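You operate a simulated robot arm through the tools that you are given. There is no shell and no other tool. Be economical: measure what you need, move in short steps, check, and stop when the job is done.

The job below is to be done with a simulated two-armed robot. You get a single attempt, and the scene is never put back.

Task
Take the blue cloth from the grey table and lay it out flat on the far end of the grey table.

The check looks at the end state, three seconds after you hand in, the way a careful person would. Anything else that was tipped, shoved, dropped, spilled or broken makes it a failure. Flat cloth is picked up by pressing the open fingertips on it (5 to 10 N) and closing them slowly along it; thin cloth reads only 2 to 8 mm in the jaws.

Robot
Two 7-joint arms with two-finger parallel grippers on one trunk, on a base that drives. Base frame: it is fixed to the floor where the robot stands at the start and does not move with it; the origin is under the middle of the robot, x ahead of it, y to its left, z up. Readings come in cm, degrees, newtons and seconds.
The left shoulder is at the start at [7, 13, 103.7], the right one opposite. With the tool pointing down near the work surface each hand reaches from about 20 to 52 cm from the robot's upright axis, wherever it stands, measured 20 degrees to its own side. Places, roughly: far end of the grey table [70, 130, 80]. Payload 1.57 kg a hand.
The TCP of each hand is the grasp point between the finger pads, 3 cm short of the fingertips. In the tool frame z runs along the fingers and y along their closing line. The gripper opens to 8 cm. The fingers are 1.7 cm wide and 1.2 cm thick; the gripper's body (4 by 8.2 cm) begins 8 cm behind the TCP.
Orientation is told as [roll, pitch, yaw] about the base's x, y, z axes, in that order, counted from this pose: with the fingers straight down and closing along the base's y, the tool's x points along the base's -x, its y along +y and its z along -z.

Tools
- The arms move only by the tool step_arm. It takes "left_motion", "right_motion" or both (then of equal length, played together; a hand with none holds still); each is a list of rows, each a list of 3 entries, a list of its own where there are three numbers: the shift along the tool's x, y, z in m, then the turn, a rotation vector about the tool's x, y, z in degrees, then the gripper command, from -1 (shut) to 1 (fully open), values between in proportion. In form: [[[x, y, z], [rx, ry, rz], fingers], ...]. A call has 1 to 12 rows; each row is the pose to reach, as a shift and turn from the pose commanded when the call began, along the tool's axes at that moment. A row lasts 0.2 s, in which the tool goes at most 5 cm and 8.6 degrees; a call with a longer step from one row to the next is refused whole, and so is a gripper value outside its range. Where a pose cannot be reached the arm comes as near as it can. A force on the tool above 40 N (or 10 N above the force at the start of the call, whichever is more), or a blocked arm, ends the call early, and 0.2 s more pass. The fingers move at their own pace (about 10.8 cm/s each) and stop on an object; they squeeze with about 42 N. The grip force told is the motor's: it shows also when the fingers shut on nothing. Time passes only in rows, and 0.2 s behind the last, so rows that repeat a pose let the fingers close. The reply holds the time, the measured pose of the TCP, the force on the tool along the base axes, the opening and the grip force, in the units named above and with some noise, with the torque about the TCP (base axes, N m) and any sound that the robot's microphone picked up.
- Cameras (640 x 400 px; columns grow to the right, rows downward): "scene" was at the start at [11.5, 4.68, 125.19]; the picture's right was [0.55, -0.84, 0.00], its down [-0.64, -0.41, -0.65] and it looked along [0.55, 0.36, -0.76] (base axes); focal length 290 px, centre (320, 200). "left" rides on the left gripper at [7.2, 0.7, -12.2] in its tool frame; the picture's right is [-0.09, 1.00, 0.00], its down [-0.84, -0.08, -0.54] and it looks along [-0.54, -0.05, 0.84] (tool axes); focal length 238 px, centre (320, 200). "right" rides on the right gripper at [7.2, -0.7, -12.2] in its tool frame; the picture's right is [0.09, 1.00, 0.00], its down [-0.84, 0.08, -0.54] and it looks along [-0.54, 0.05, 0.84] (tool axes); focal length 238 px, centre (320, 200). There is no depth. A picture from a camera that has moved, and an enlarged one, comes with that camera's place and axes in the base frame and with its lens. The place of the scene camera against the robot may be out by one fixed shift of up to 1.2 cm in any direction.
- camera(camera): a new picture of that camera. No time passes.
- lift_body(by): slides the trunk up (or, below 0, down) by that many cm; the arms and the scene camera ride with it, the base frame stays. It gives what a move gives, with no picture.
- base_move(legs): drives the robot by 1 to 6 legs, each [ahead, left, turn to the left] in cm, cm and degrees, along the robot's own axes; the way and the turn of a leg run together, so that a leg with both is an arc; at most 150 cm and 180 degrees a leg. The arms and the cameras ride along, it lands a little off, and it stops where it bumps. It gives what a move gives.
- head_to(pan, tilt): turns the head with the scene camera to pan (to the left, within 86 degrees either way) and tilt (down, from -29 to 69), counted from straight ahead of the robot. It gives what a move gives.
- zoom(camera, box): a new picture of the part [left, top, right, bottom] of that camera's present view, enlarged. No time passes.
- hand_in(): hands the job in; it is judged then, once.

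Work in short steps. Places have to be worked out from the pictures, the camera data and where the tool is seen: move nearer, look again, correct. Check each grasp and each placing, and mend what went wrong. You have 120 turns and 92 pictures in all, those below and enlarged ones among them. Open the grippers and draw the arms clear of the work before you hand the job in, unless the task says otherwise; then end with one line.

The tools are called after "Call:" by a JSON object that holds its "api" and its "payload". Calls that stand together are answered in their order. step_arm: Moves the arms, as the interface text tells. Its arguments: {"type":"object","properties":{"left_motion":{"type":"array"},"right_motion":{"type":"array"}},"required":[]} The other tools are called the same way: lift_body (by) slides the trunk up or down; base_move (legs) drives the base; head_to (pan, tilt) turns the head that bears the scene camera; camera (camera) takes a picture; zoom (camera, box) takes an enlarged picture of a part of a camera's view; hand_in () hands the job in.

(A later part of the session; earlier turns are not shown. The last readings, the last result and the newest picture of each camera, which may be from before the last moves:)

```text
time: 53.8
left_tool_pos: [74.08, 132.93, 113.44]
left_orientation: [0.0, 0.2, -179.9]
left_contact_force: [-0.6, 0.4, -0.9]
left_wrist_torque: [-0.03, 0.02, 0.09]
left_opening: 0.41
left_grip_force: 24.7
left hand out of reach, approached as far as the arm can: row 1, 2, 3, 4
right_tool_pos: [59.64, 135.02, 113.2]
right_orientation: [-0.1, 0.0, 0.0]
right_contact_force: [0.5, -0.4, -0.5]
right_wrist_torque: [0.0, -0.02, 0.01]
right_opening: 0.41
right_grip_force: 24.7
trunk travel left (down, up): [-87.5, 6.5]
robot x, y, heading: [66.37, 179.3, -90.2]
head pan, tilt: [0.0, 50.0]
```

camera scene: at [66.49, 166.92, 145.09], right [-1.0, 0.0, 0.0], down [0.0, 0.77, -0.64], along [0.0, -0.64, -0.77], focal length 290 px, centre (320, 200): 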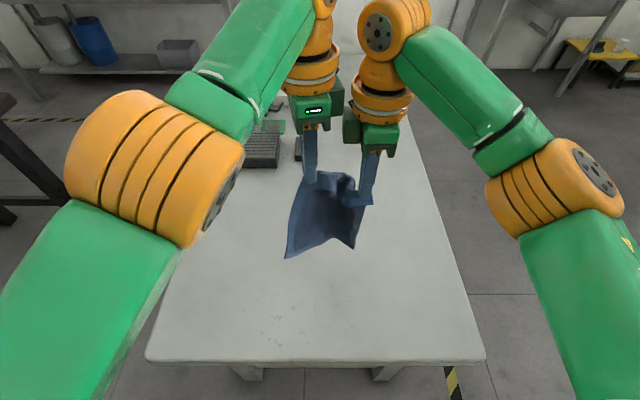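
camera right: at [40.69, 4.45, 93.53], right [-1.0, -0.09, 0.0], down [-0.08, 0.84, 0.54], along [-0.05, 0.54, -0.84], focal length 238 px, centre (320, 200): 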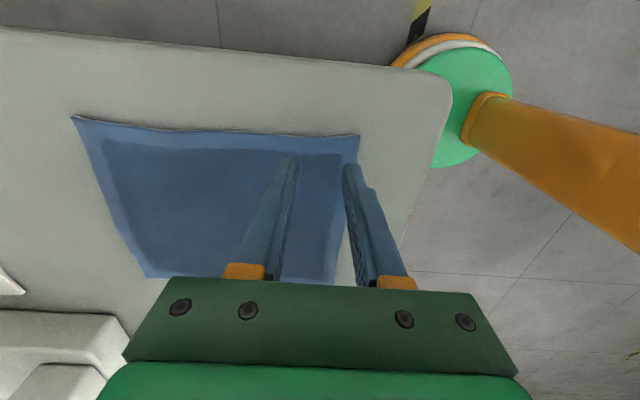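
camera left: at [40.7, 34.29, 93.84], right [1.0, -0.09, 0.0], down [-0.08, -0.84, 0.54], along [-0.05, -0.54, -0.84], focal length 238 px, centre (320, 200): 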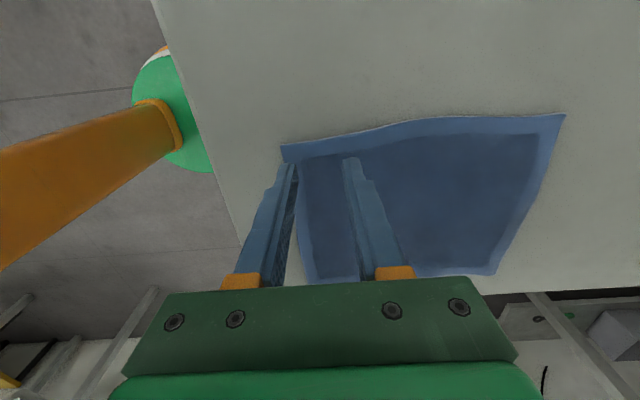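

Hands are nearly level, skewed 8°. Turn the base 8° left to square them to the table, then look before lowering.

Call:
{"api": "base_move", "payload": {"legs": [[0, 0, 8]]}}

Call:
{"api": "lift_body", "payload": {"by": -14}}

Call:
{"api": "camera", "payload": {"camera": "scene"}}

Call:
{"api": "camera", "payload": {"camera": "left"}}

```text
time: 54.8
left_tool_pos: [80.25, 134.58, 113.54]
left_orientation: [-0.1, 0.1, -171.9]
left_contact_force: [-0.1, 0.3, 0.4]
left_wrist_torque: [-0.02, -0.01, -0.01]
left_opening: 0.4
left_grip_force: 25.0
right_tool_pos: [65.77, 134.38, 113.14]
right_orientation: [0.0, -0.1, 8.2]
right_contact_force: [0.4, 0.6, -0.4]
right_wrist_torque: [-0.03, -0.01, -0.08]
right_opening: 0.37
right_grip_force: 24.1
trunk travel left (down, up): [-87.5, 6.5]
robot x, y, heading: [66.39, 179.09, -81.9]
head pan, tilt: [0.0, 50.0]
```

```text
time: 56.5
left_tool_pos: [80.53, 134.62, 99.49]
left_orientation: [-0.1, 0.0, -171.9]
left_contact_force: [-0.3, 0.6, -0.8]
left_wrist_torque: [-0.02, 0.0, -0.08]
left_opening: 0.41
left_grip_force: 25.3
right_tool_pos: [65.8, 134.41, 99.05]
right_orientation: [0.1, -0.1, 8.1]
right_contact_force: [0.0, -0.4, 0.3]
right_wrist_torque: [-0.03, 0.01, -0.05]
right_opening: 0.4
right_grip_force: 24.5
trunk travel left (down, up): [-73.5, 20.5]
robot x, y, heading: [66.18, 179.13, -81.8]
head pan, tilt: [0.0, 50.0]
```

```text
68 pictures are left
camera scene: at [68.23, 167.08, 131.1], right [-0.99, -0.14, 0.0], down [-0.11, 0.76, -0.64], along [0.09, -0.64, -0.77], focal length 290 px, centre (320, 200)
```

scene: 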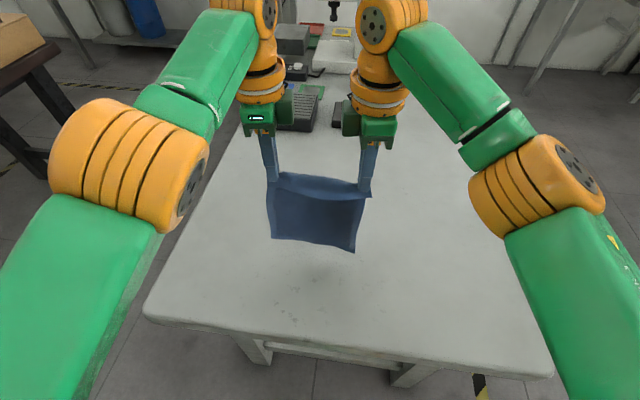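

```text
67 pictures are left
camera left: at [87.69, 134.86, 111.67], right [0.05, -1.0, 0.0], down [-0.84, -0.04, 0.54], along [-0.54, -0.03, -0.84], focal length 238 px, centre (320, 200)
```

left: 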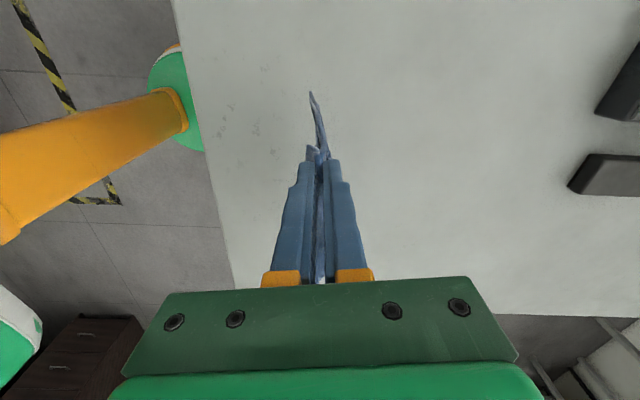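

Cloth hangs straight. Laid from here its near edge would reach the table's edge, so go 4 cm further in before lowering.

Call:
{"api": "base_move", "payload": {"legs": [[4.5, 0, 0]]}}

Call:
{"api": "lift_body", "payload": {"by": -3}}

Call:
{"api": "camera", "payload": {"camera": "scene"}}

```text
time: 57.4
left_tool_pos: [81.0, 130.51, 99.75]
left_orientation: [0.2, -0.1, -171.9]
left_contact_force: [-0.2, 0.4, -0.5]
left_wrist_torque: [-0.05, -0.01, -0.03]
left_opening: 0.4
left_grip_force: 25.1
right_tool_pos: [66.51, 130.4, 99.34]
right_orientation: [-0.4, 0.0, 8.2]
right_contact_force: [-0.3, 0.2, -0.2]
right_wrist_torque: [-0.02, 0.0, -0.04]
right_opening: 0.38
right_grip_force: 24.7
trunk travel left (down, up): [-73.5, 20.5]
robot x, y, heading: [67.56, 175.21, -81.9]
head pan, tilt: [0.0, 50.0]
```

```text
time: 58.1
left_tool_pos: [81.06, 130.08, 96.5]
left_orientation: [-0.1, 0.1, -172.0]
left_contact_force: [-0.6, -0.5, 0.3]
left_wrist_torque: [0.0, 0.01, -0.08]
left_opening: 0.4
left_grip_force: 25.1
right_tool_pos: [66.59, 129.89, 96.08]
right_orientation: [0.0, 0.0, 8.1]
right_contact_force: [0.3, -0.3, -0.7]
right_wrist_torque: [0.0, 0.01, -0.06]
right_opening: 0.38
right_grip_force: 24.9
trunk travel left (down, up): [-70.5, 23.5]
robot x, y, heading: [66.86, 174.7, -81.9]
head pan, tilt: [0.0, 50.0]
```

```text
66 pictures are left
camera scene: at [68.87, 162.57, 128.08], right [-0.99, -0.14, 0.0], down [-0.11, 0.76, -0.64], along [0.09, -0.64, -0.77], focal length 290 px, centre (320, 200)
```

scene: 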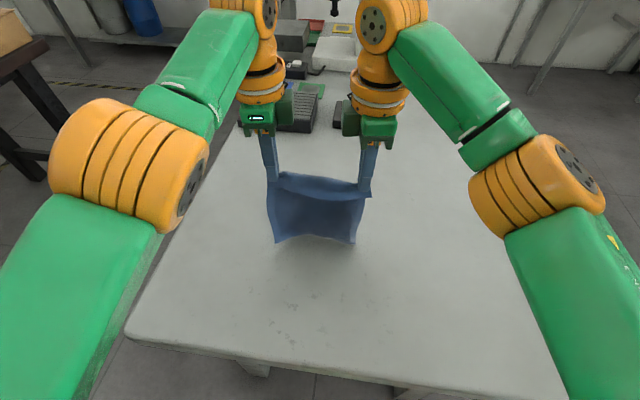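

The bottom edge is just touching. Begin alternating pull-back and lowering.

Call:
{"api": "base_move", "payload": {"legs": [[-3, 0.4, 0]]}}

Call:
{"api": "lift_body", "payload": {"by": -3}}

Call:
{"api": "base_move", "payload": {"legs": [[-3.5, 0.5, 0]]}}

Call:
{"api": "lift_body", "payload": {"by": -3}}

Call:
{"api": "camera", "payload": {"camera": "scene"}}

```text
time: 59.0
left_tool_pos: [81.19, 132.78, 96.3]
left_orientation: [-0.3, 0.1, -171.9]
left_contact_force: [0.2, -0.3, 0.7]
left_wrist_torque: [0.01, 0.0, -0.06]
left_opening: 0.4
left_grip_force: 24.9
right_tool_pos: [66.43, 132.59, 96.02]
right_orientation: [0.2, 0.0, 8.1]
right_contact_force: [0.3, -0.8, 0.0]
right_wrist_torque: [0.01, -0.01, -0.03]
right_opening: 0.39
right_grip_force: 24.4
trunk travel left (down, up): [-70.5, 23.5]
robot x, y, heading: [67.01, 177.46, -81.7]
head pan, tilt: [0.0, 50.0]
```

```text
time: 59.7
left_tool_pos: [81.05, 133.06, 93.55]
left_orientation: [0.1, 0.0, -171.9]
left_contact_force: [-0.1, 0.4, 0.3]
left_wrist_torque: [0.01, -0.01, -0.07]
left_opening: 0.39
left_grip_force: 24.5
right_tool_pos: [66.61, 133.03, 93.24]
right_orientation: [-0.1, 0.0, 8.2]
right_contact_force: [-0.1, -0.3, -0.6]
right_wrist_torque: [-0.01, 0.01, -0.07]
right_opening: 0.41
right_grip_force: 24.5
trunk travel left (down, up): [-67.5, 26.5]
robot x, y, heading: [67.15, 177.52, -81.5]
head pan, tilt: [0.0, 50.0]
```

```text
time: 60.6
left_tool_pos: [81.13, 136.25, 93.28]
left_orientation: [-0.3, 0.0, -171.8]
left_contact_force: [-0.3, -0.4, 0.0]
left_wrist_torque: [0.04, 0.01, -0.04]
left_opening: 0.38
left_grip_force: 24.4
right_tool_pos: [66.47, 136.0, 92.95]
right_orientation: [0.2, 0.0, 8.1]
right_contact_force: [0.2, 0.4, 0.0]
right_wrist_torque: [-0.01, 0.0, -0.01]
right_opening: 0.39
right_grip_force: 24.4
trunk travel left (down, up): [-67.5, 26.5]
robot x, y, heading: [67.12, 181.45, -81.8]
head pan, tilt: [0.0, 50.0]
```

```text
time: 61.3
left_tool_pos: [81.09, 136.72, 90.54]
left_orientation: [0.0, 0.0, -171.9]
left_contact_force: [-0.4, 0.1, 0.4]
left_wrist_torque: [0.01, -0.01, -0.04]
left_opening: 0.38
left_grip_force: 24.9
right_tool_pos: [66.47, 136.45, 90.15]
right_orientation: [-0.1, 0.0, 8.2]
right_contact_force: [0.0, 0.7, -0.4]
right_wrist_torque: [-0.02, 0.02, -0.05]
right_opening: 0.37
right_grip_force: 24.4
trunk travel left (down, up): [-64.5, 29.5]
robot x, y, heading: [66.95, 181.3, -82.1]
head pan, tilt: [0.0, 50.0]
```

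```text
65 pictures are left
camera scene: at [68.86, 169.21, 122.1], right [-0.99, -0.14, 0.0], down [-0.11, 0.76, -0.64], along [0.09, -0.64, -0.77], focal length 290 px, centre (320, 200)
```

scene: 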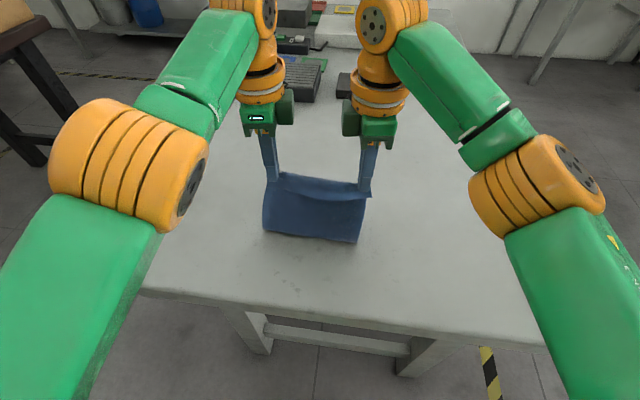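

Check from the side that the laid part trails away from the robot.

Call:
{"api": "camera", "payload": {"camera": "left"}}

Call:
{"api": "zoom", "payload": {"camera": "scene", "box": [220, 140, 420, 265]}}

```text
64 pictures are left
camera left: at [88.34, 136.98, 102.69], right [0.05, -1.0, 0.0], down [-0.84, -0.04, 0.54], along [-0.54, -0.03, -0.84], focal length 238 px, centre (320, 200)
```

left: 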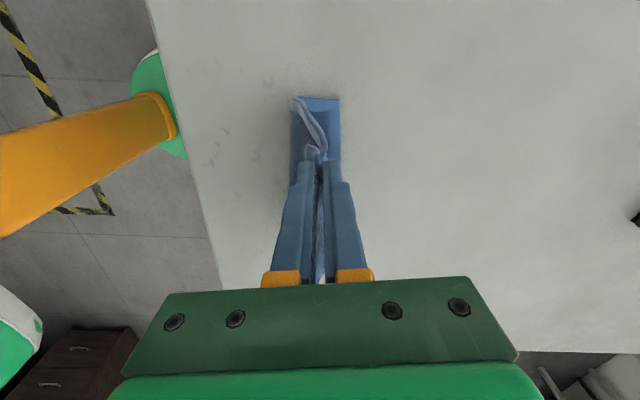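

```text
3.20 times, centred on (320, 202) of scene
camera zoom: at [68.86, 169.21, 122.1], right [-0.99, -0.14, 0.0], down [-0.11, 0.76, -0.64], along [0.09, -0.64, -0.77], focal length 927 px, centre (320, 192)
```

zoom: 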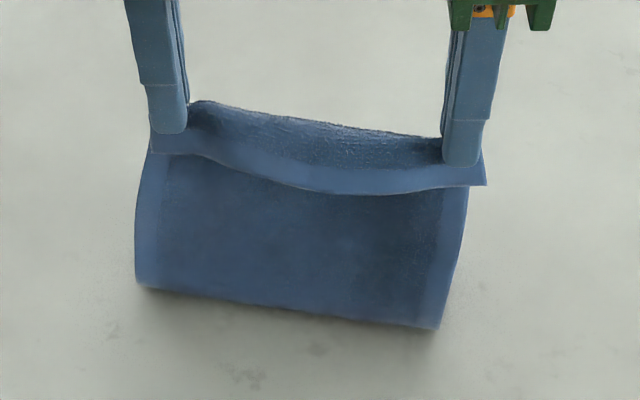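

It trails correctly, but the far edge slipped to y≈134.5, which would leave the near edge right at the table's end. I lift it again and go back in, this time lowering further before pulling.

Call:
{"api": "lift_body", "payload": {"by": 8}}

Call:
{"api": "base_move", "payload": {"legs": [[8, -1.1, 0]]}}

Call:
{"api": "camera", "payload": {"camera": "left"}}

```text
time: 62.5
left_tool_pos: [81.09, 136.58, 98.49]
left_orientation: [-0.1, 0.0, -171.9]
left_contact_force: [0.9, 0.6, 0.0]
left_wrist_torque: [0.0, 0.02, -0.02]
left_opening: 0.42
left_grip_force: 24.6
right_tool_pos: [66.48, 136.49, 98.12]
right_orientation: [0.0, -0.1, 8.1]
right_contact_force: [0.0, 1.1, 0.8]
right_wrist_torque: [-0.02, -0.01, -0.07]
right_opening: 0.38
right_grip_force: 24.9
trunk travel left (down, up): [-72.5, 21.5]
robot x, y, heading: [67.1, 181.14, -81.7]
head pan, tilt: [0.0, 50.0]
```

```text
time: 63.6
left_tool_pos: [81.17, 128.73, 98.68]
left_orientation: [0.1, 0.1, -171.8]
left_contact_force: [-0.4, 0.0, -0.4]
left_wrist_torque: [-0.02, -0.01, -0.04]
left_opening: 0.4
left_grip_force: 25.1
right_tool_pos: [66.41, 128.63, 98.2]
right_orientation: [-0.2, 0.0, 8.2]
right_contact_force: [1.1, 0.0, -0.3]
right_wrist_torque: [-0.02, 0.05, -0.07]
right_opening: 0.37
right_grip_force: 24.7
trunk travel left (down, up): [-72.5, 21.5]
robot x, y, heading: [67.24, 173.26, -82.0]
head pan, tilt: [0.0, 50.0]
```

```text
62 pictures are left
camera left: at [88.36, 129.11, 110.8], right [0.05, -1.0, 0.0], down [-0.84, -0.04, 0.54], along [-0.54, -0.03, -0.84], focal length 238 px, centre (320, 200)
```

left: 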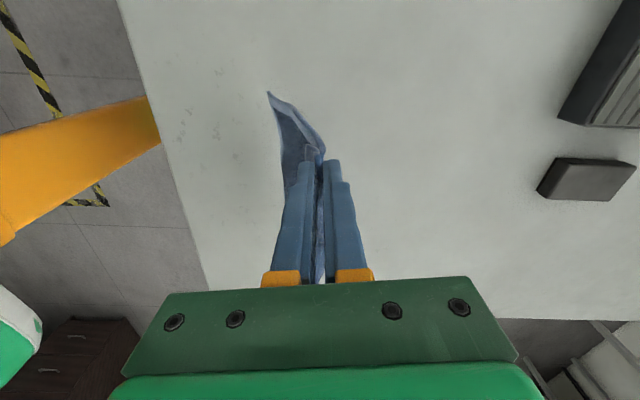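

The bottom lags toward the robot; let it settle and look again.

Call:
{"api": "step_arm", "payload": {"right_motion": [[[0, 0, 0], [0, 0, 0], -1], [[0, 0, 0], [0, 0, 0], -1], [[0, 0, 0], [0, 0, 0], -1], [[0, 0, 0], [0, 0, 0], -1], [[0, 0, 0], [0, 0, 0], -1]]}}

Call:
{"api": "camera", "payload": {"camera": "left"}}

```text
time: 64.8
left_tool_pos: [81.09, 128.46, 98.5]
left_orientation: [-0.1, 0.0, -171.9]
left_contact_force: [-0.6, 0.1, -1.1]
left_wrist_torque: [-0.01, 0.0, -0.03]
left_opening: 0.43
left_grip_force: 24.6
right_tool_pos: [66.5, 128.41, 98.23]
right_orientation: [0.0, 0.0, 8.1]
right_contact_force: [0.7, 0.3, 1.2]
right_wrist_torque: [-0.03, -0.03, -0.03]
right_opening: 0.4
right_grip_force: 25.0
trunk travel left (down, up): [-72.5, 21.5]
robot x, y, heading: [67.0, 173.07, -82.0]
head pan, tilt: [0.0, 50.0]
```

```text
61 pictures are left
camera left: at [88.37, 128.83, 110.67], right [0.05, -1.0, 0.0], down [-0.84, -0.04, 0.54], along [-0.54, -0.03, -0.84], focal length 238 px, centre (320, 200)
```

left: 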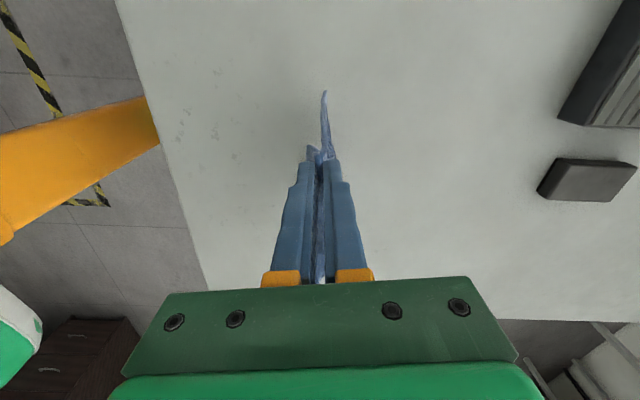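

Hanging straight at y≈128.5. Lower 4 cm, then a small pull, and check.

Call:
{"api": "lift_body", "payload": {"by": -4}}

Call:
{"api": "base_move", "payload": {"legs": [[-2, 0.3, 0]]}}

Call:
{"api": "lift_body", "payload": {"by": -3}}

Call:
{"api": "camera", "payload": {"camera": "left"}}

```text
time: 65.6
left_tool_pos: [81.17, 128.54, 94.5]
left_orientation: [-0.1, -0.1, -171.9]
left_contact_force: [-0.2, 0.9, -0.1]
left_wrist_torque: [-0.03, -0.01, -0.07]
left_opening: 0.41
left_grip_force: 25.0
right_tool_pos: [66.51, 128.44, 94.17]
right_orientation: [0.0, 0.0, 8.0]
right_contact_force: [0.0, 0.4, 0.3]
right_wrist_torque: [-0.04, 0.03, -0.08]
right_opening: 0.39
right_grip_force: 24.6
trunk travel left (down, up): [-68.5, 25.5]
robot x, y, heading: [66.97, 172.99, -81.9]
head pan, tilt: [0.0, 50.0]
```

```text
time: 66.4
left_tool_pos: [81.17, 130.22, 94.23]
left_orientation: [-0.4, 0.1, -171.9]
left_contact_force: [0.3, -0.8, 0.3]
left_wrist_torque: [0.05, 0.01, -0.06]
left_opening: 0.4
left_grip_force: 24.4
right_tool_pos: [66.51, 130.07, 93.97]
right_orientation: [0.2, 0.0, 8.1]
right_contact_force: [0.0, -0.3, -0.7]
right_wrist_torque: [0.02, 0.0, -0.06]
right_opening: 0.37
right_grip_force: 24.6
trunk travel left (down, up): [-68.5, 25.5]
robot x, y, heading: [67.12, 175.18, -82.0]
head pan, tilt: [0.0, 50.0]
```

```text
time: 67.1
left_tool_pos: [81.13, 130.49, 91.39]
left_orientation: [0.0, 0.0, -171.8]
left_contact_force: [-0.5, 0.2, 0.3]
left_wrist_torque: [0.03, 0.02, -0.02]
left_opening: 0.41
left_grip_force: 24.9
right_tool_pos: [66.55, 130.48, 91.18]
right_orientation: [-0.1, 0.0, 8.0]
right_contact_force: [0.2, 1.0, -0.2]
right_wrist_torque: [-0.03, -0.02, -0.08]
right_opening: 0.39
right_grip_force: 25.3
trunk travel left (down, up): [-65.5, 28.5]
robot x, y, heading: [67.41, 175.29, -82.1]
head pan, tilt: [0.0, 50.0]
```

```text
60 pictures are left
camera left: at [88.38, 130.91, 103.68], right [0.05, -1.0, 0.0], down [-0.84, -0.04, 0.54], along [-0.54, -0.03, -0.84], focal length 238 px, centre (320, 200)
```

left: 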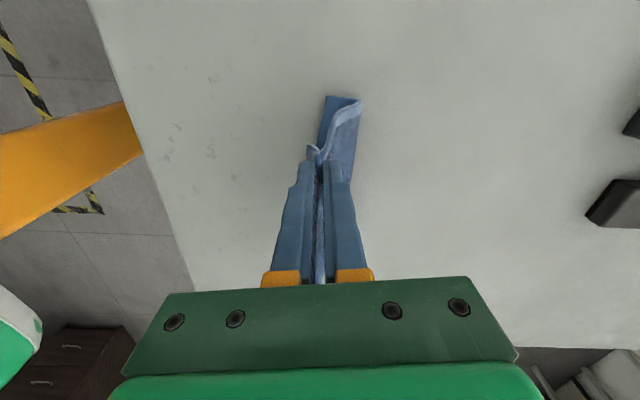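

Now it folded the wrong way (fold on the far side). Raise, go in a little further, settle, and this time pull while barely touching.

Call:
{"api": "lift_body", "payload": {"by": 7}}

Call:
{"api": "base_move", "payload": {"legs": [[4.5, -0.6, 0]]}}

Call:
{"api": "step_arm", "payload": {"right_motion": [[[0, 0, 0], [0, 0, 0], -1], [[0, 0, 0], [0, 0, 0], -1], [[0, 0, 0], [0, 0, 0], -1], [[0, 0, 0], [0, 0, 0], -1], [[0, 0, 0], [0, 0, 0], -1], [[0, 0, 0], [0, 0, 0], -1]]}}

Call:
{"api": "lift_body", "payload": {"by": -2.2}}

Call:
{"api": "base_move", "payload": {"legs": [[-2.5, 0.35, 0]]}}

Call:
{"api": "camera", "payload": {"camera": "left"}}

```text
time: 68.2
left_tool_pos: [81.2, 130.46, 98.5]
left_orientation: [-0.1, 0.0, -172.0]
left_contact_force: [-0.2, -0.1, 0.1]
left_wrist_torque: [0.04, 0.01, -0.03]
left_opening: 0.41
left_grip_force: 24.9
right_tool_pos: [66.55, 130.43, 98.09]
right_orientation: [0.0, -0.1, 8.0]
right_contact_force: [0.3, 0.4, 0.0]
right_wrist_torque: [0.01, 0.01, -0.05]
right_opening: 0.4
right_grip_force: 25.1
trunk travel left (down, up): [-72.5, 21.5]
robot x, y, heading: [67.2, 175.37, -81.8]
head pan, tilt: [0.0, 50.0]
```

```text
time: 69.1
left_tool_pos: [81.07, 126.3, 98.82]
left_orientation: [0.2, 0.1, -171.9]
left_contact_force: [-0.6, 0.7, -0.2]
left_wrist_torque: [-0.04, 0.04, -0.1]
left_opening: 0.43
left_grip_force: 24.4
right_tool_pos: [66.54, 126.34, 98.38]
right_orientation: [-0.3, 0.0, 8.0]
right_contact_force: [0.0, 0.2, -0.2]
right_wrist_torque: [-0.04, -0.03, -0.07]
right_opening: 0.41
right_grip_force: 24.2
trunk travel left (down, up): [-72.5, 21.5]
robot x, y, heading: [67.36, 170.89, -82.1]
head pan, tilt: [0.0, 50.0]
```

```text
time: 70.5
left_tool_pos: [81.21, 126.09, 98.46]
left_orientation: [-0.1, 0.0, -171.8]
left_contact_force: [0.1, -0.1, 0.7]
left_wrist_torque: [-0.02, -0.02, -0.04]
left_opening: 0.42
left_grip_force: 24.6
right_tool_pos: [66.59, 125.96, 98.11]
right_orientation: [0.0, 0.0, 8.1]
right_contact_force: [-0.3, -0.1, -0.3]
right_wrist_torque: [-0.03, -0.03, -0.05]
right_opening: 0.37
right_grip_force: 24.4
trunk travel left (down, up): [-72.5, 21.5]
robot x, y, heading: [67.3, 170.67, -82.2]
head pan, tilt: [0.0, 50.0]
```

```text
time: 71.2
left_tool_pos: [81.21, 125.99, 96.28]
left_orientation: [0.0, 0.0, -171.9]
left_contact_force: [-0.3, -0.5, 0.0]
left_wrist_torque: [0.0, 0.01, -0.07]
left_opening: 0.4
left_grip_force: 24.4
right_tool_pos: [66.64, 125.81, 95.9]
right_orientation: [0.0, 0.0, 8.2]
right_contact_force: [0.4, 0.7, 0.3]
right_wrist_torque: [-0.03, -0.04, -0.1]
right_opening: 0.4
right_grip_force: 24.4
trunk travel left (down, up): [-70.3, 23.7]
robot x, y, heading: [67.08, 170.34, -81.8]
head pan, tilt: [0.0, 50.0]
```

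```text
time: 72.0
left_tool_pos: [81.14, 128.27, 96.08]
left_orientation: [-0.4, 0.1, -171.9]
left_contact_force: [-0.1, -0.5, -0.2]
left_wrist_torque: [-0.01, 0.0, -0.02]
left_opening: 0.4
left_grip_force: 24.9
right_tool_pos: [66.55, 128.12, 95.92]
right_orientation: [0.2, 0.0, 8.1]
right_contact_force: [0.4, -0.2, 0.7]
right_wrist_torque: [0.0, -0.01, -0.02]
right_opening: 0.37
right_grip_force: 24.4
trunk travel left (down, up): [-70.3, 23.7]
robot x, y, heading: [67.1, 173.26, -81.7]
head pan, tilt: [0.0, 50.0]
```

```text
59 pictures are left
camera left: at [88.42, 128.53, 108.28], right [0.05, -1.0, -0.01], down [-0.84, -0.04, 0.54], along [-0.54, -0.02, -0.84], focal length 238 px, centre (320, 200)
```

left: 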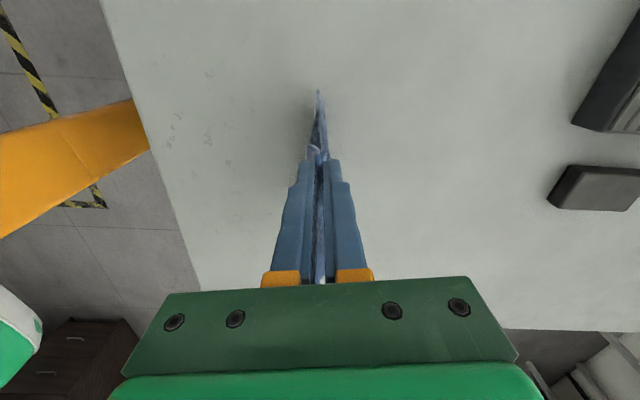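

Call:
{"api": "base_move", "payload": {"legs": [[-2, 0.28, 0]]}}

Call:
{"api": "lift_body", "payload": {"by": -2}}

Call:
{"api": "camera", "payload": {"camera": "left"}}

```text
time: 72.8
left_tool_pos: [81.11, 130.33, 96.16]
left_orientation: [-0.2, 0.1, -171.8]
left_contact_force: [-1.1, 0.1, -0.1]
left_wrist_torque: [0.0, 0.02, -0.04]
left_opening: 0.41
left_grip_force: 24.8
right_tool_pos: [66.48, 130.11, 95.93]
right_orientation: [0.1, 0.0, 8.0]
right_contact_force: [-0.4, -0.5, -0.2]
right_wrist_torque: [-0.01, 0.0, -0.03]
right_opening: 0.35
right_grip_force: 25.3
trunk travel left (down, up): [-70.3, 23.7]
robot x, y, heading: [67.08, 175.18, -81.9]
head pan, tilt: [0.0, 50.0]
```

```text
time: 73.5
left_tool_pos: [81.19, 130.56, 94.25]
left_orientation: [-0.1, -0.1, -171.9]
left_contact_force: [-0.3, 0.1, -0.6]
left_wrist_torque: [0.01, -0.01, -0.04]
left_opening: 0.41
left_grip_force: 24.4
right_tool_pos: [66.57, 130.57, 93.88]
right_orientation: [0.0, 0.0, 8.0]
right_contact_force: [-0.3, -0.1, 1.6]
right_wrist_torque: [0.03, -0.02, -0.05]
right_opening: 0.38
right_grip_force: 25.2
trunk travel left (down, up): [-68.3, 25.7]
robot x, y, heading: [67.1, 174.88, -81.9]
head pan, tilt: [0.0, 50.0]
```

```text
58 pictures are left
camera left: at [88.42, 130.93, 106.45], right [0.05, -1.0, 0.0], down [-0.84, -0.04, 0.54], along [-0.54, -0.03, -0.84], focal length 238 px, centre (320, 200)
```

left: 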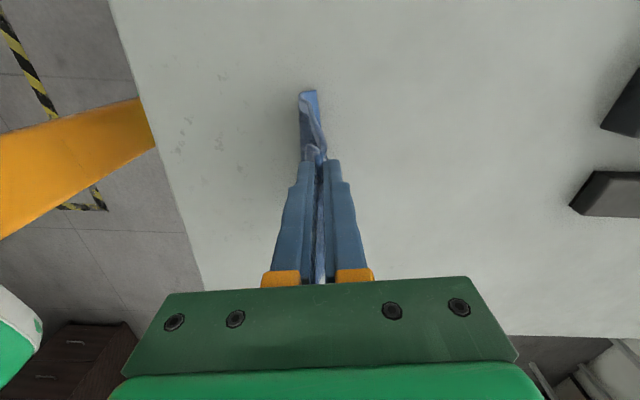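

Fold is now on the robot's side, far edge at y≈131. Continue: lower and pull in equal measure to avoid dragging.

Call:
{"api": "lift_body", "payload": {"by": -2.5}}

Call:
{"api": "base_move", "payload": {"legs": [[-3, 0.42, 0]]}}

Call:
{"api": "lift_body", "payload": {"by": -3.5}}

Call:
{"api": "base_move", "payload": {"legs": [[-3.5, 0.5, 0]]}}

Call:
{"api": "camera", "payload": {"camera": "left"}}

Call:
{"api": "camera", "payload": {"camera": "scene"}}

```text
time: 74.2
left_tool_pos: [81.13, 130.66, 91.75]
left_orientation: [-0.1, 0.1, -171.9]
left_contact_force: [-0.8, -0.5, 0.5]
left_wrist_torque: [-0.01, -0.03, -0.08]
left_opening: 0.4
left_grip_force: 24.6
right_tool_pos: [66.45, 130.55, 91.3]
right_orientation: [0.0, 0.0, 8.2]
right_contact_force: [-0.4, -1.1, 0.2]
right_wrist_torque: [-0.01, -0.01, -0.04]
right_opening: 0.39
right_grip_force: 24.3
trunk travel left (down, up): [-65.8, 28.2]
robot x, y, heading: [67.04, 175.58, -81.7]
head pan, tilt: [0.0, 50.0]
```

```text
time: 75.0
left_tool_pos: [81.23, 133.3, 91.63]
left_orientation: [-0.4, 0.1, -171.9]
left_contact_force: [-0.3, -0.7, -0.7]
left_wrist_torque: [0.0, 0.0, -0.03]
left_opening: 0.39
left_grip_force: 24.7
right_tool_pos: [66.55, 133.26, 91.35]
right_orientation: [0.2, 0.0, 7.9]
right_contact_force: [0.2, -1.1, -0.8]
right_wrist_torque: [-0.03, 0.01, -0.03]
right_opening: 0.39
right_grip_force: 25.1
trunk travel left (down, up): [-65.8, 28.2]
robot x, y, heading: [67.33, 178.33, -82.2]
head pan, tilt: [0.0, 50.0]
```

```text
time: 75.8
left_tool_pos: [81.13, 133.67, 88.45]
left_orientation: [-0.1, -0.1, -171.9]
left_contact_force: [1.1, 0.1, 0.3]
left_wrist_torque: [0.0, 0.02, -0.07]
left_opening: 0.4
left_grip_force: 24.8
right_tool_pos: [66.46, 133.5, 88.0]
right_orientation: [-0.1, 0.0, 8.0]
right_contact_force: [0.3, -0.2, -0.1]
right_wrist_torque: [0.02, 0.02, -0.06]
right_opening: 0.39
right_grip_force: 24.7
trunk travel left (down, up): [-62.3, 31.7]
robot x, y, heading: [67.48, 178.6, -82.2]
head pan, tilt: [0.0, 50.0]
```

```text
time: 76.7
left_tool_pos: [81.21, 136.99, 88.05]
left_orientation: [-0.1, 0.2, -171.9]
left_contact_force: [0.5, -0.1, 0.1]
left_wrist_torque: [0.0, 0.0, -0.06]
left_opening: 0.41
left_grip_force: 24.1
right_tool_pos: [66.57, 136.79, 87.8]
right_orientation: [0.1, 0.0, 8.0]
right_contact_force: [-0.2, -1.2, -0.2]
right_wrist_torque: [0.02, 0.0, -0.07]
right_opening: 0.39
right_grip_force: 25.3
trunk travel left (down, up): [-62.3, 31.7]
robot x, y, heading: [66.96, 181.6, -82.0]
head pan, tilt: [0.0, 50.0]
```

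```text
57 pictures are left
camera left: at [88.42, 137.19, 100.33], right [0.05, -1.0, 0.0], down [-0.84, -0.04, 0.54], along [-0.54, -0.02, -0.84], focal length 238 px, centre (320, 200)
```

left: 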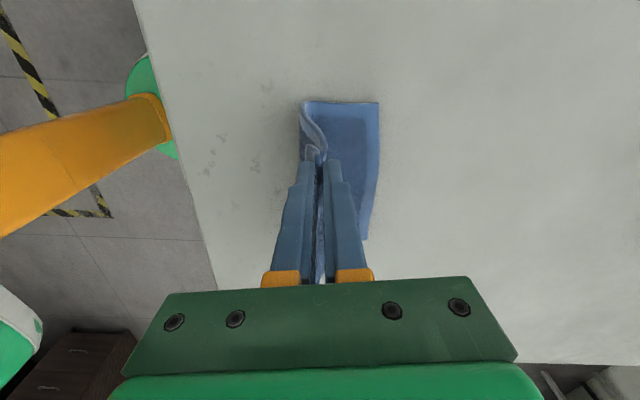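

```text
56 pictures are left
camera scene: at [68.96, 169.38, 119.86], right [-0.99, -0.14, 0.0], down [-0.11, 0.76, -0.64], along [0.09, -0.63, -0.77], focal length 290 px, centre (320, 200)
```

scene: 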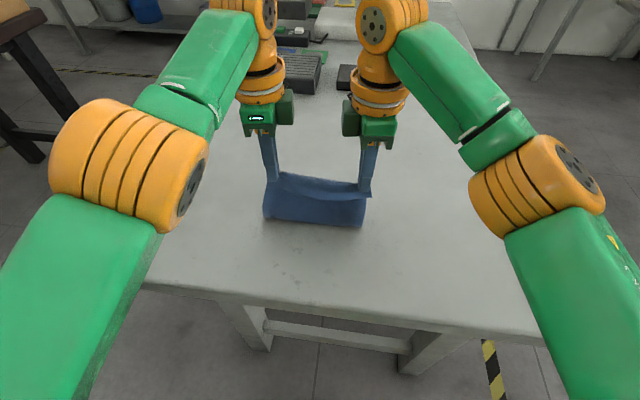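

Far edge stays at 130.7, laid part smooth. Continue.

Call:
{"api": "lift_body", "payload": {"by": -3.5}}

Call:
{"api": "base_move", "payload": {"legs": [[-4, 0.56, 0]]}}

Call:
{"api": "lift_body", "payload": {"by": -3}}

Call:
{"api": "base_move", "payload": {"legs": [[-3.5, 0.5, 0]]}}

Call:
{"api": "camera", "payload": {"camera": "left"}}

Call:
{"api": "camera", "payload": {"camera": "scene"}}

```text
time: 77.5
left_tool_pos: [81.25, 137.06, 84.87]
left_orientation: [-0.1, 0.0, -172.0]
left_contact_force: [-0.3, -1.0, 0.0]
left_wrist_torque: [-0.04, 0.0, -0.06]
left_opening: 0.4
left_grip_force: 25.0
right_tool_pos: [66.56, 137.01, 84.4]
right_orientation: [-0.2, 0.0, 8.1]
right_contact_force: [-0.4, 0.6, 0.2]
right_wrist_torque: [-0.02, -0.02, -0.06]
right_opening: 0.4
right_grip_force: 24.5
trunk travel left (down, up): [-58.8, 35.2]
robot x, y, heading: [66.9, 181.75, -81.9]
head pan, tilt: [0.0, 50.0]
```

```text
time: 78.3
left_tool_pos: [81.08, 141.08, 84.82]
left_orientation: [-0.2, -0.1, -172.1]
left_contact_force: [-0.2, -0.3, 1.0]
left_wrist_torque: [0.01, 0.0, -0.07]
left_opening: 0.36
left_grip_force: 24.6
right_tool_pos: [66.43, 140.9, 84.33]
right_orientation: [0.1, 0.0, 8.0]
right_contact_force: [-0.3, 0.2, 0.4]
right_wrist_torque: [-0.01, 0.05, -0.04]
right_opening: 0.42
right_grip_force: 25.4
trunk travel left (down, up): [-58.8, 35.2]
robot x, y, heading: [67.18, 185.81, -82.2]
head pan, tilt: [0.0, 50.0]
```

```text
time: 79.1
left_tool_pos: [81.17, 141.19, 81.81]
left_orientation: [0.0, 0.0, -172.0]
left_contact_force: [-0.7, 0.2, -0.5]
left_wrist_torque: [0.01, -0.03, -0.07]
left_opening: 0.43
left_grip_force: 24.9
right_tool_pos: [66.44, 140.99, 81.5]
right_orientation: [0.0, 0.0, 8.0]
right_contact_force: [-0.6, -0.3, 0.0]
right_wrist_torque: [-0.02, -0.01, -0.1]
right_opening: 0.38
right_grip_force: 24.8
trunk travel left (down, up): [-55.8, 38.2]
robot x, y, heading: [67.33, 186.21, -81.8]
head pan, tilt: [0.0, 50.0]
```

```text
time: 79.9
left_tool_pos: [81.06, 144.58, 81.74]
left_orientation: [-0.2, 0.0, -171.9]
left_contact_force: [0.0, 0.1, 0.2]
left_wrist_torque: [-0.02, 0.0, -0.08]
left_opening: 0.43
left_grip_force: 24.9
right_tool_pos: [66.56, 144.42, 81.4]
right_orientation: [-0.1, 0.0, 8.0]
right_contact_force: [-0.1, 0.1, 0.1]
right_wrist_torque: [-0.01, 0.0, -0.02]
right_opening: 0.39
right_grip_force: 24.5
trunk travel left (down, up): [-55.8, 38.2]
robot x, y, heading: [67.35, 189.25, -82.2]
head pan, tilt: [0.0, 50.0]
```

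```text
55 pictures are left
camera left: at [88.42, 144.86, 93.89], right [0.05, -1.0, 0.0], down [-0.84, -0.04, 0.54], along [-0.54, -0.02, -0.84], focal length 238 px, centre (320, 200)
```

left: 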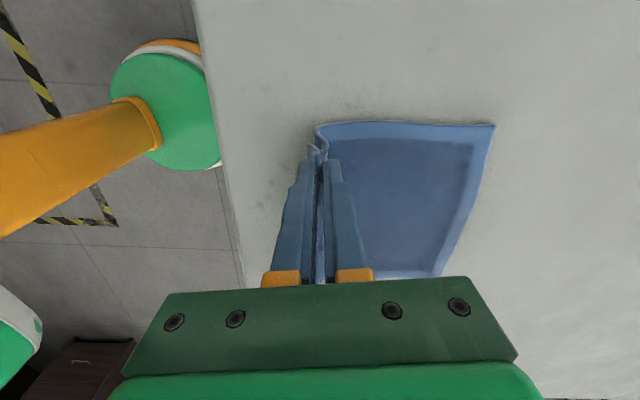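

```text
54 pictures are left
camera scene: at [68.96, 177.07, 113.38], right [-0.99, -0.14, 0.0], down [-0.11, 0.76, -0.64], along [0.09, -0.64, -0.77], focal length 290 px, centre (320, 200)
```

scene: 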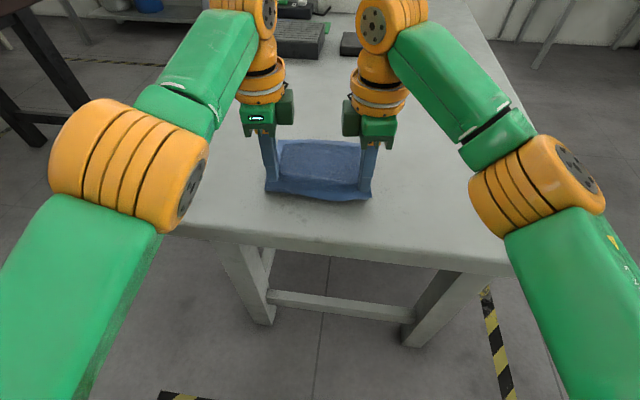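

Lying well; far edge at y≈131. Finish the last few cm.

Call:
{"api": "lift_body", "payload": {"by": -2}}

Call:
{"api": "base_move", "payload": {"legs": [[-3, 0.42, 0]]}}

Call:
{"api": "lift_body", "payload": {"by": -0.9}}

Call:
{"api": "camera", "payload": {"camera": "left"}}

Call:
{"api": "zoom", "payload": {"camera": "scene", "box": [220, 110, 420, 235]}}

```text
time: 80.6
left_tool_pos: [81.15, 144.69, 79.76]
left_orientation: [-0.1, 0.1, -171.9]
left_contact_force: [-0.7, -0.4, 0.1]
left_wrist_torque: [0.01, -0.02, -0.03]
left_opening: 0.41
left_grip_force: 24.8
right_tool_pos: [66.6, 144.45, 79.52]
right_orientation: [-0.1, 0.0, 7.9]
right_contact_force: [-0.5, 0.0, 0.8]
right_wrist_torque: [-0.03, 0.03, -0.03]
right_opening: 0.39
right_grip_force: 25.0
trunk travel left (down, up): [-53.8, 40.2]
robot x, y, heading: [67.02, 189.32, -82.1]
head pan, tilt: [0.0, 50.0]
```

```text
time: 81.5
left_tool_pos: [81.2, 147.67, 79.76]
left_orientation: [-0.2, 0.0, -172.0]
left_contact_force: [-0.3, 0.4, -0.4]
left_wrist_torque: [-0.04, 0.0, -0.02]
left_opening: 0.42
left_grip_force: 24.7
right_tool_pos: [66.56, 147.6, 79.31]
right_orientation: [0.0, 0.0, 8.0]
right_contact_force: [-0.2, -0.3, -0.1]
right_wrist_torque: [-0.02, -0.02, -0.03]
right_opening: 0.41
right_grip_force: 24.1
trunk travel left (down, up): [-53.8, 40.2]
robot x, y, heading: [67.22, 192.23, -82.2]
head pan, tilt: [0.0, 50.0]
```

```text
time: 82.0
left_tool_pos: [81.11, 147.77, 78.98]
left_orientation: [0.0, 0.0, -172.0]
left_contact_force: [0.1, -1.0, 1.8]
left_wrist_torque: [0.0, 0.07, -0.06]
left_opening: 0.4
left_grip_force: 24.5
right_tool_pos: [66.52, 147.63, 78.59]
right_orientation: [-0.3, -0.1, 8.0]
right_contact_force: [0.3, 0.1, 7.6]
right_wrist_torque: [0.02, 0.0, -0.06]
right_opening: 0.38
right_grip_force: 24.8
trunk travel left (down, up): [-52.9, 41.1]
robot x, y, heading: [67.12, 192.22, -81.9]
head pan, tilt: [0.0, 50.0]
```

```text
53 pictures are left
camera left: at [88.37, 148.1, 91.14], right [0.05, -1.0, 0.0], down [-0.84, -0.04, 0.54], along [-0.54, -0.03, -0.84], focal length 238 px, centre (320, 200)
```

left: 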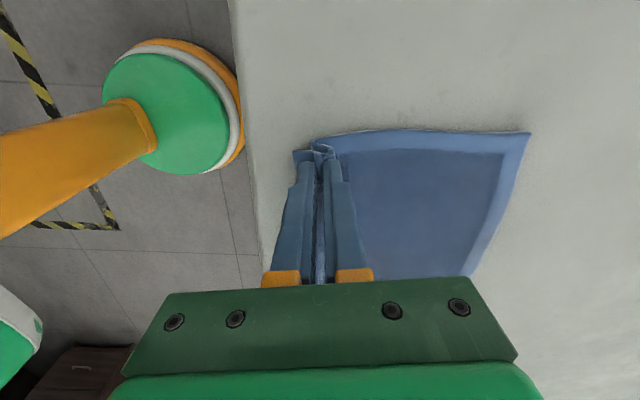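

```text
3.20 times, centred on (320, 172) of scene
camera zoom: at [68.9, 180.38, 110.53], right [-0.99, -0.14, 0.0], down [-0.11, 0.76, -0.64], along [0.09, -0.64, -0.77], focal length 927 px, centre (320, 288)
```

zoom: 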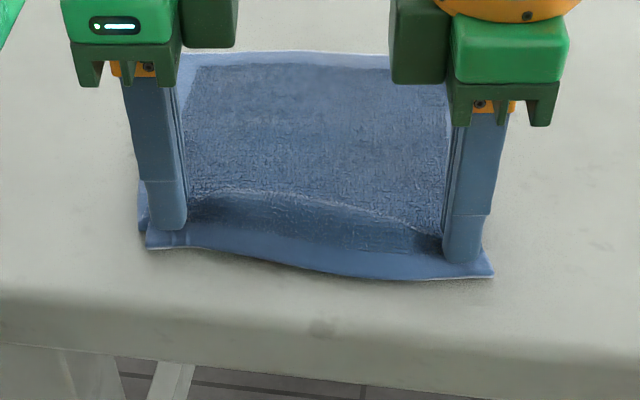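

The cloth lies flat with the pinch ridges only; near edge ≈150, short of the table's edge. Take up the lateral slack, then open slowly in contact so the fingers spread the pinches.

Call:
{"api": "step_arm", "payload": {"right_motion": [[[0.003, 0, 0], [0, 0, 0], -1], [[0.006, 0, 0], [0, 0, 0], -1], [[0.006, 0, 0], [0, 0, 0], -1]]}}

Call:
{"api": "step_arm", "payload": {"left_motion": [[[0, 0, 0.002], [0, 0, 0], -0.95], [[0, 0, 0.004], [0, 0, 0], -0.9], [[0, 0, 0.004], [0, 0, 0], -0.84], [[0, 0, 0.004], [0, 0, 0], -0.77], [[0, 0, 0.004], [0, 0, 0], -0.7], [[0, 0, 0.004], [0, 0, 0], -0.63], [[0, 0, 0.004], [0, 0, 0], -0.56], [[0, 0, 0.004], [0, 0, 0], -0.49], [[0, 0, 0.004], [0, 0, 0], -0.42], [[0, 0, 0.004], [0, 0, 0], -0.35], [[0, 0, 0.004], [0, 0, 0], -0.28], [[0, 0, 0.004], [0, 0, 0], -0.25]], "right_motion": [[[0, 0, 0], [0, 0, 0], -0.95], [[0, 0, 0], [0, 0, 0], -0.9], [[0, 0, 0], [0, 0, 0], -0.84], [[0, 0, 0], [0, 0, 0], -0.77], [[0, 0, 0], [0, 0, 0], -0.7], [[0, 0, 0], [0, 0, 0], -0.63], [[0, 0, 0], [0, 0, 0], -0.56], [[0, 0, 0], [0, 0, 0], -0.49], [[0, 0, 0], [0, 0, 0], -0.42], [[0, 0, 0], [0, 0, 0], -0.35], [[0, 0, 0], [0, 0, 0], -0.28], [[0, 0, 0], [0, 0, 0], -0.25]]}}

Call:
{"api": "zoom", "payload": {"camera": "scene", "box": [220, 110, 420, 235]}}

```text
time: 82.8
left_tool_pos: [81.21, 147.81, 78.93]
left_orientation: [0.0, 0.1, -171.8]
left_contact_force: [-2.0, -0.4, 2.1]
left_wrist_torque: [0.02, 0.08, -0.07]
left_opening: 0.42
left_grip_force: 25.0
right_tool_pos: [65.91, 147.67, 78.62]
right_orientation: [-0.2, 0.0, 8.0]
right_contact_force: [3.5, 0.3, 9.4]
right_wrist_torque: [-0.04, -0.17, -0.03]
right_opening: 0.38
right_grip_force: 24.5
trunk travel left (down, up): [-52.9, 41.1]
robot x, y, heading: [67.16, 191.95, -81.9]
head pan, tilt: [0.0, 50.0]
```

```text
time: 85.4
left_tool_pos: [81.17, 147.78, 78.64]
left_orientation: [0.0, 0.1, -172.0]
left_contact_force: [-0.9, 2.4, 10.0]
left_wrist_torque: [-0.11, 0.0, -0.03]
left_opening: 2.78
left_grip_force: 0.0
right_tool_pos: [65.87, 147.79, 78.62]
right_orientation: [-0.2, 0.1, 8.0]
right_contact_force: [1.3, 0.6, 3.0]
right_wrist_torque: [-0.01, -0.04, 0.04]
right_opening: 2.97
right_grip_force: 0.1
trunk travel left (down, up): [-52.9, 41.1]
robot x, y, heading: [67.31, 192.49, -82.0]
head pan, tilt: [0.0, 50.0]
```

```text
3.20 times, centred on (320, 172) of scene
camera zoom: at [68.87, 180.55, 110.54], right [-0.99, -0.14, 0.0], down [-0.11, 0.76, -0.65], along [0.09, -0.64, -0.76], focal length 927 px, centre (320, 288)
```

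zoom: 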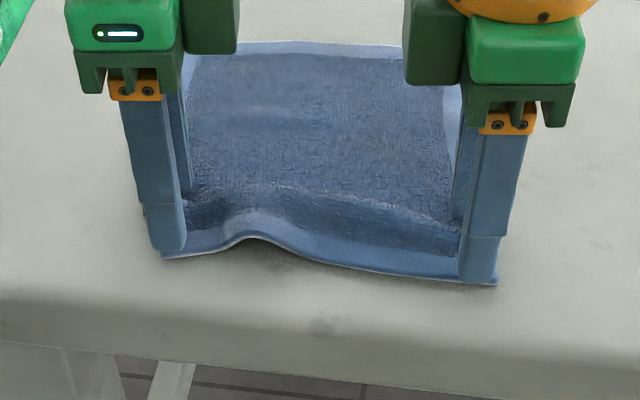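

Pinches opened; a slight ruffle remains near the left. Raise the trunk straight up and see how it relaxes.

Call:
{"api": "lift_body", "payload": {"by": 12}}

Call:
{"api": "camera", "payload": {"camera": "scene"}}

Call:
{"api": "zoom", "payload": {"camera": "scene", "box": [220, 130, 420, 255]}}

```text
time: 86.9
left_tool_pos: [81.22, 147.57, 90.45]
left_orientation: [-0.2, 0.2, -172.0]
left_contact_force: [0.2, 0.8, -0.5]
left_wrist_torque: [0.03, 0.01, 0.02]
left_opening: 3.03
left_grip_force: 0.2
right_tool_pos: [65.98, 147.51, 90.61]
right_orientation: [0.1, 0.0, 7.9]
right_contact_force: [-0.4, 0.0, 0.3]
right_wrist_torque: [-0.03, 0.0, 0.04]
right_opening: 3.0
right_grip_force: 0.1
trunk travel left (down, up): [-64.9, 29.1]
robot x, y, heading: [67.76, 192.72, -82.0]
head pan, tilt: [0.0, 50.0]
```

```text
50 pictures are left
camera scene: at [68.95, 180.18, 122.49], right [-0.99, -0.14, 0.0], down [-0.11, 0.76, -0.64], along [0.09, -0.64, -0.77], focal length 290 px, centre (320, 200)
```

scene: 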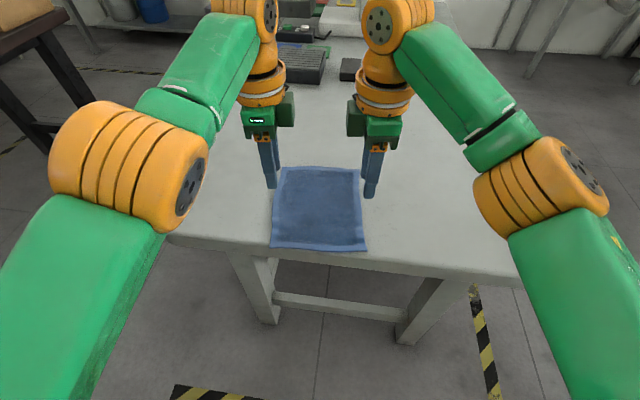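

```text
3.20 times, centred on (320, 192) of scene
camera zoom: at [68.95, 180.18, 122.49], right [-0.99, -0.14, 0.0], down [-0.11, 0.76, -0.64], along [0.09, -0.64, -0.77], focal length 927 px, centre (320, 224)
```

zoom: 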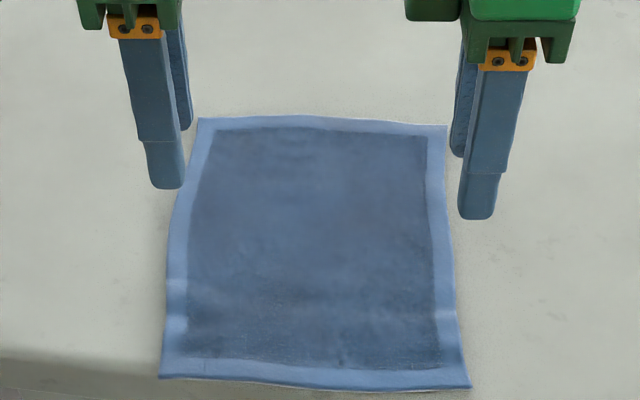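

The cloth is flat. Its near edge is close to the table's end; check the margin from the wrist cameras.

Call:
{"api": "camera", "payload": {"camera": "left"}}

Call:
{"api": "camera", "payload": {"camera": "right"}}

```text
48 pictures are left
camera left: at [88.38, 147.86, 102.65], right [0.05, -1.0, 0.0], down [-0.84, -0.04, 0.54], along [-0.54, -0.02, -0.84], focal length 238 px, centre (320, 200)
```

left: 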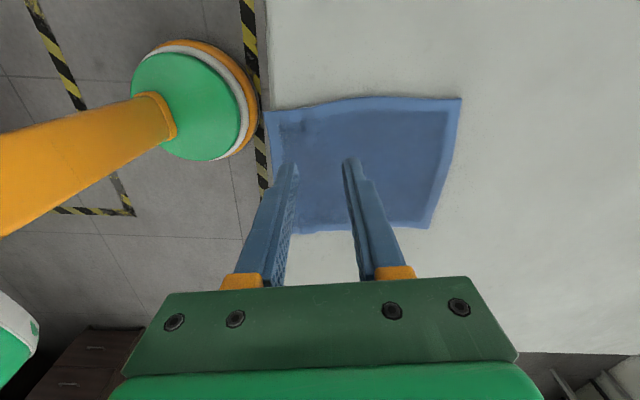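

```text
47 pictures are left
camera right: at [58.94, 145.82, 102.61], right [-0.23, 0.97, 0.0], down [0.82, 0.19, 0.54], along [0.53, 0.12, -0.84], focal length 238 px, centre (320, 200)
```

right: 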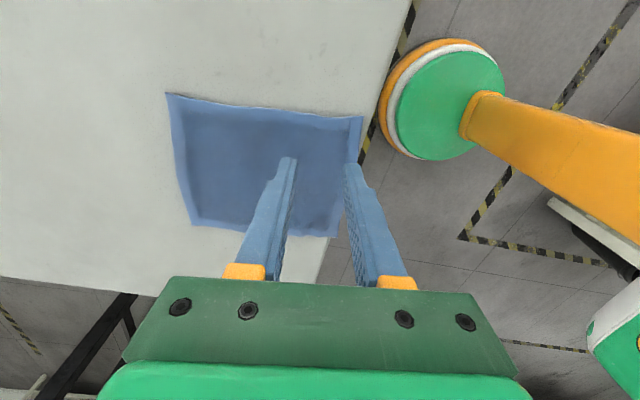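

One near corner is right on the table's edge, so it must go inward. I'll pinch the far corners the same way (edge runs from (66.8,131) to (84.6,132.5)) and draw it ~8 cm in. First turn 5° and drive so the hands stand over them.

Call:
{"api": "base_move", "payload": {"legs": [[0, 0, 5], [12.6, -5, 0]]}}

Call:
{"api": "camera", "payload": {"camera": "left"}}

Call:
{"api": "camera", "payload": {"camera": "right"}}

```text
time: 88.7
left_tool_pos: [83.04, 135.7, 90.48]
left_orientation: [0.0, -0.1, -166.7]
left_contact_force: [-0.6, 0.3, 0.9]
left_wrist_torque: [0.02, -0.04, -0.02]
left_opening: 3.01
left_grip_force: 0.1
right_tool_pos: [68.01, 134.34, 90.65]
right_orientation: [-0.1, 0.0, 13.0]
right_contact_force: [1.0, 0.0, -0.2]
right_wrist_torque: [0.01, 0.02, -0.01]
right_opening: 3.01
right_grip_force: 0.0
trunk travel left (down, up): [-64.9, 29.1]
robot x, y, heading: [65.24, 178.83, -76.9]
head pan, tilt: [0.0, 50.0]
```

```text
46 pictures are left
camera left: at [90.18, 136.63, 102.72], right [0.14, -0.99, 0.0], down [-0.83, -0.11, 0.54], along [-0.54, -0.07, -0.84], focal length 238 px, centre (320, 200)
```

left: 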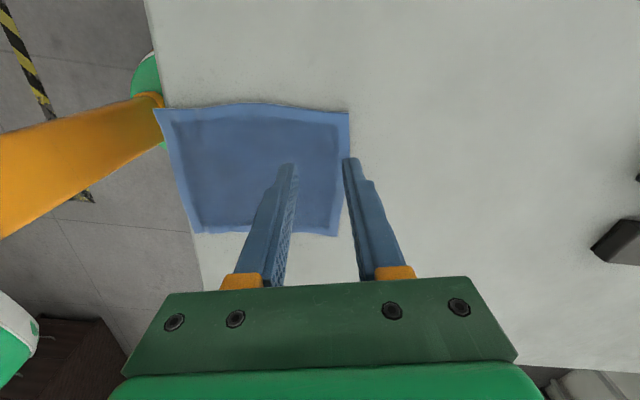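

```text
45 pictures are left
camera right: at [61.03, 132.02, 102.68], right [-0.31, 0.95, 0.0], down [0.8, 0.26, 0.54], along [0.51, 0.17, -0.84], focal length 238 px, centre (320, 200)
```

right: 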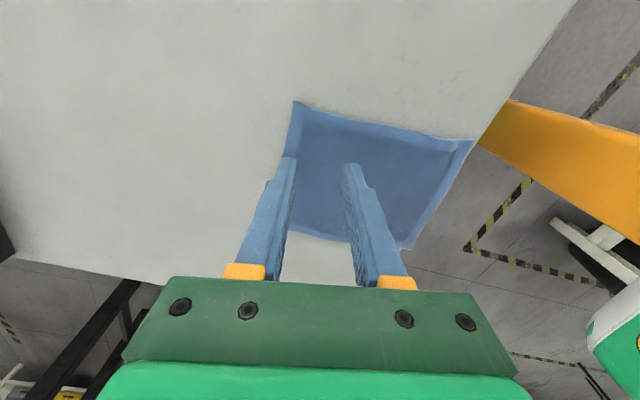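

Both far fingers will land just inside the far edge. Lower onto the cloth.

Call:
{"api": "lift_body", "payload": {"by": -11.8}}

Call:
{"api": "lift_body", "payload": {"by": -0.25}}

```text
time: 90.2
left_tool_pos: [82.88, 135.56, 78.72]
left_orientation: [-0.2, 0.0, -166.9]
left_contact_force: [-0.6, 0.6, 0.5]
left_wrist_torque: [-0.03, 0.01, -0.01]
left_opening: 2.99
left_grip_force: 0.0
right_tool_pos: [67.91, 134.12, 78.7]
right_orientation: [-0.1, -0.1, 12.9]
right_contact_force: [1.3, -0.2, 1.1]
right_wrist_torque: [0.02, -0.01, -0.02]
right_opening: 2.99
right_grip_force: 0.1
trunk travel left (down, up): [-53.1, 40.9]
robot x, y, heading: [65.13, 178.83, -77.0]
head pan, tilt: [0.0, 50.0]
```

```text
time: 90.7
left_tool_pos: [83.08, 135.54, 78.48]
left_orientation: [-0.2, 0.1, -166.9]
left_contact_force: [0.3, -0.1, 1.1]
left_wrist_torque: [-0.01, -0.01, 0.02]
left_opening: 2.99
left_grip_force: 0.0
right_tool_pos: [67.77, 134.08, 78.49]
right_orientation: [0.0, -0.1, 13.0]
right_contact_force: [1.3, 0.2, 0.9]
right_wrist_torque: [-0.02, 0.01, -0.02]
right_opening: 2.98
right_grip_force: 0.1
trunk travel left (down, up): [-52.8, 41.2]
robot x, y, heading: [64.98, 179.04, -76.9]
head pan, tilt: [0.0, 50.0]
```

Call:
{"api": "lift_body", "payload": {"by": -0.2}}

```text
time: 91.3
left_tool_pos: [82.95, 135.53, 78.28]
left_orientation: [-0.1, 0.1, -167.0]
left_contact_force: [0.6, -1.0, 5.8]
left_wrist_torque: [-0.02, -0.02, 0.01]
left_opening: 2.99
left_grip_force: 0.0
right_tool_pos: [67.8, 134.21, 78.38]
right_orientation: [-0.1, 0.1, 13.0]
right_contact_force: [-0.3, 0.4, 5.2]
right_wrist_torque: [-0.05, -0.02, 0.02]
right_opening: 3.02
right_grip_force: 0.1
trunk travel left (down, up): [-52.6, 41.4]
robot x, y, heading: [65.11, 179.17, -77.1]
head pan, tilt: [0.0, 50.0]
```

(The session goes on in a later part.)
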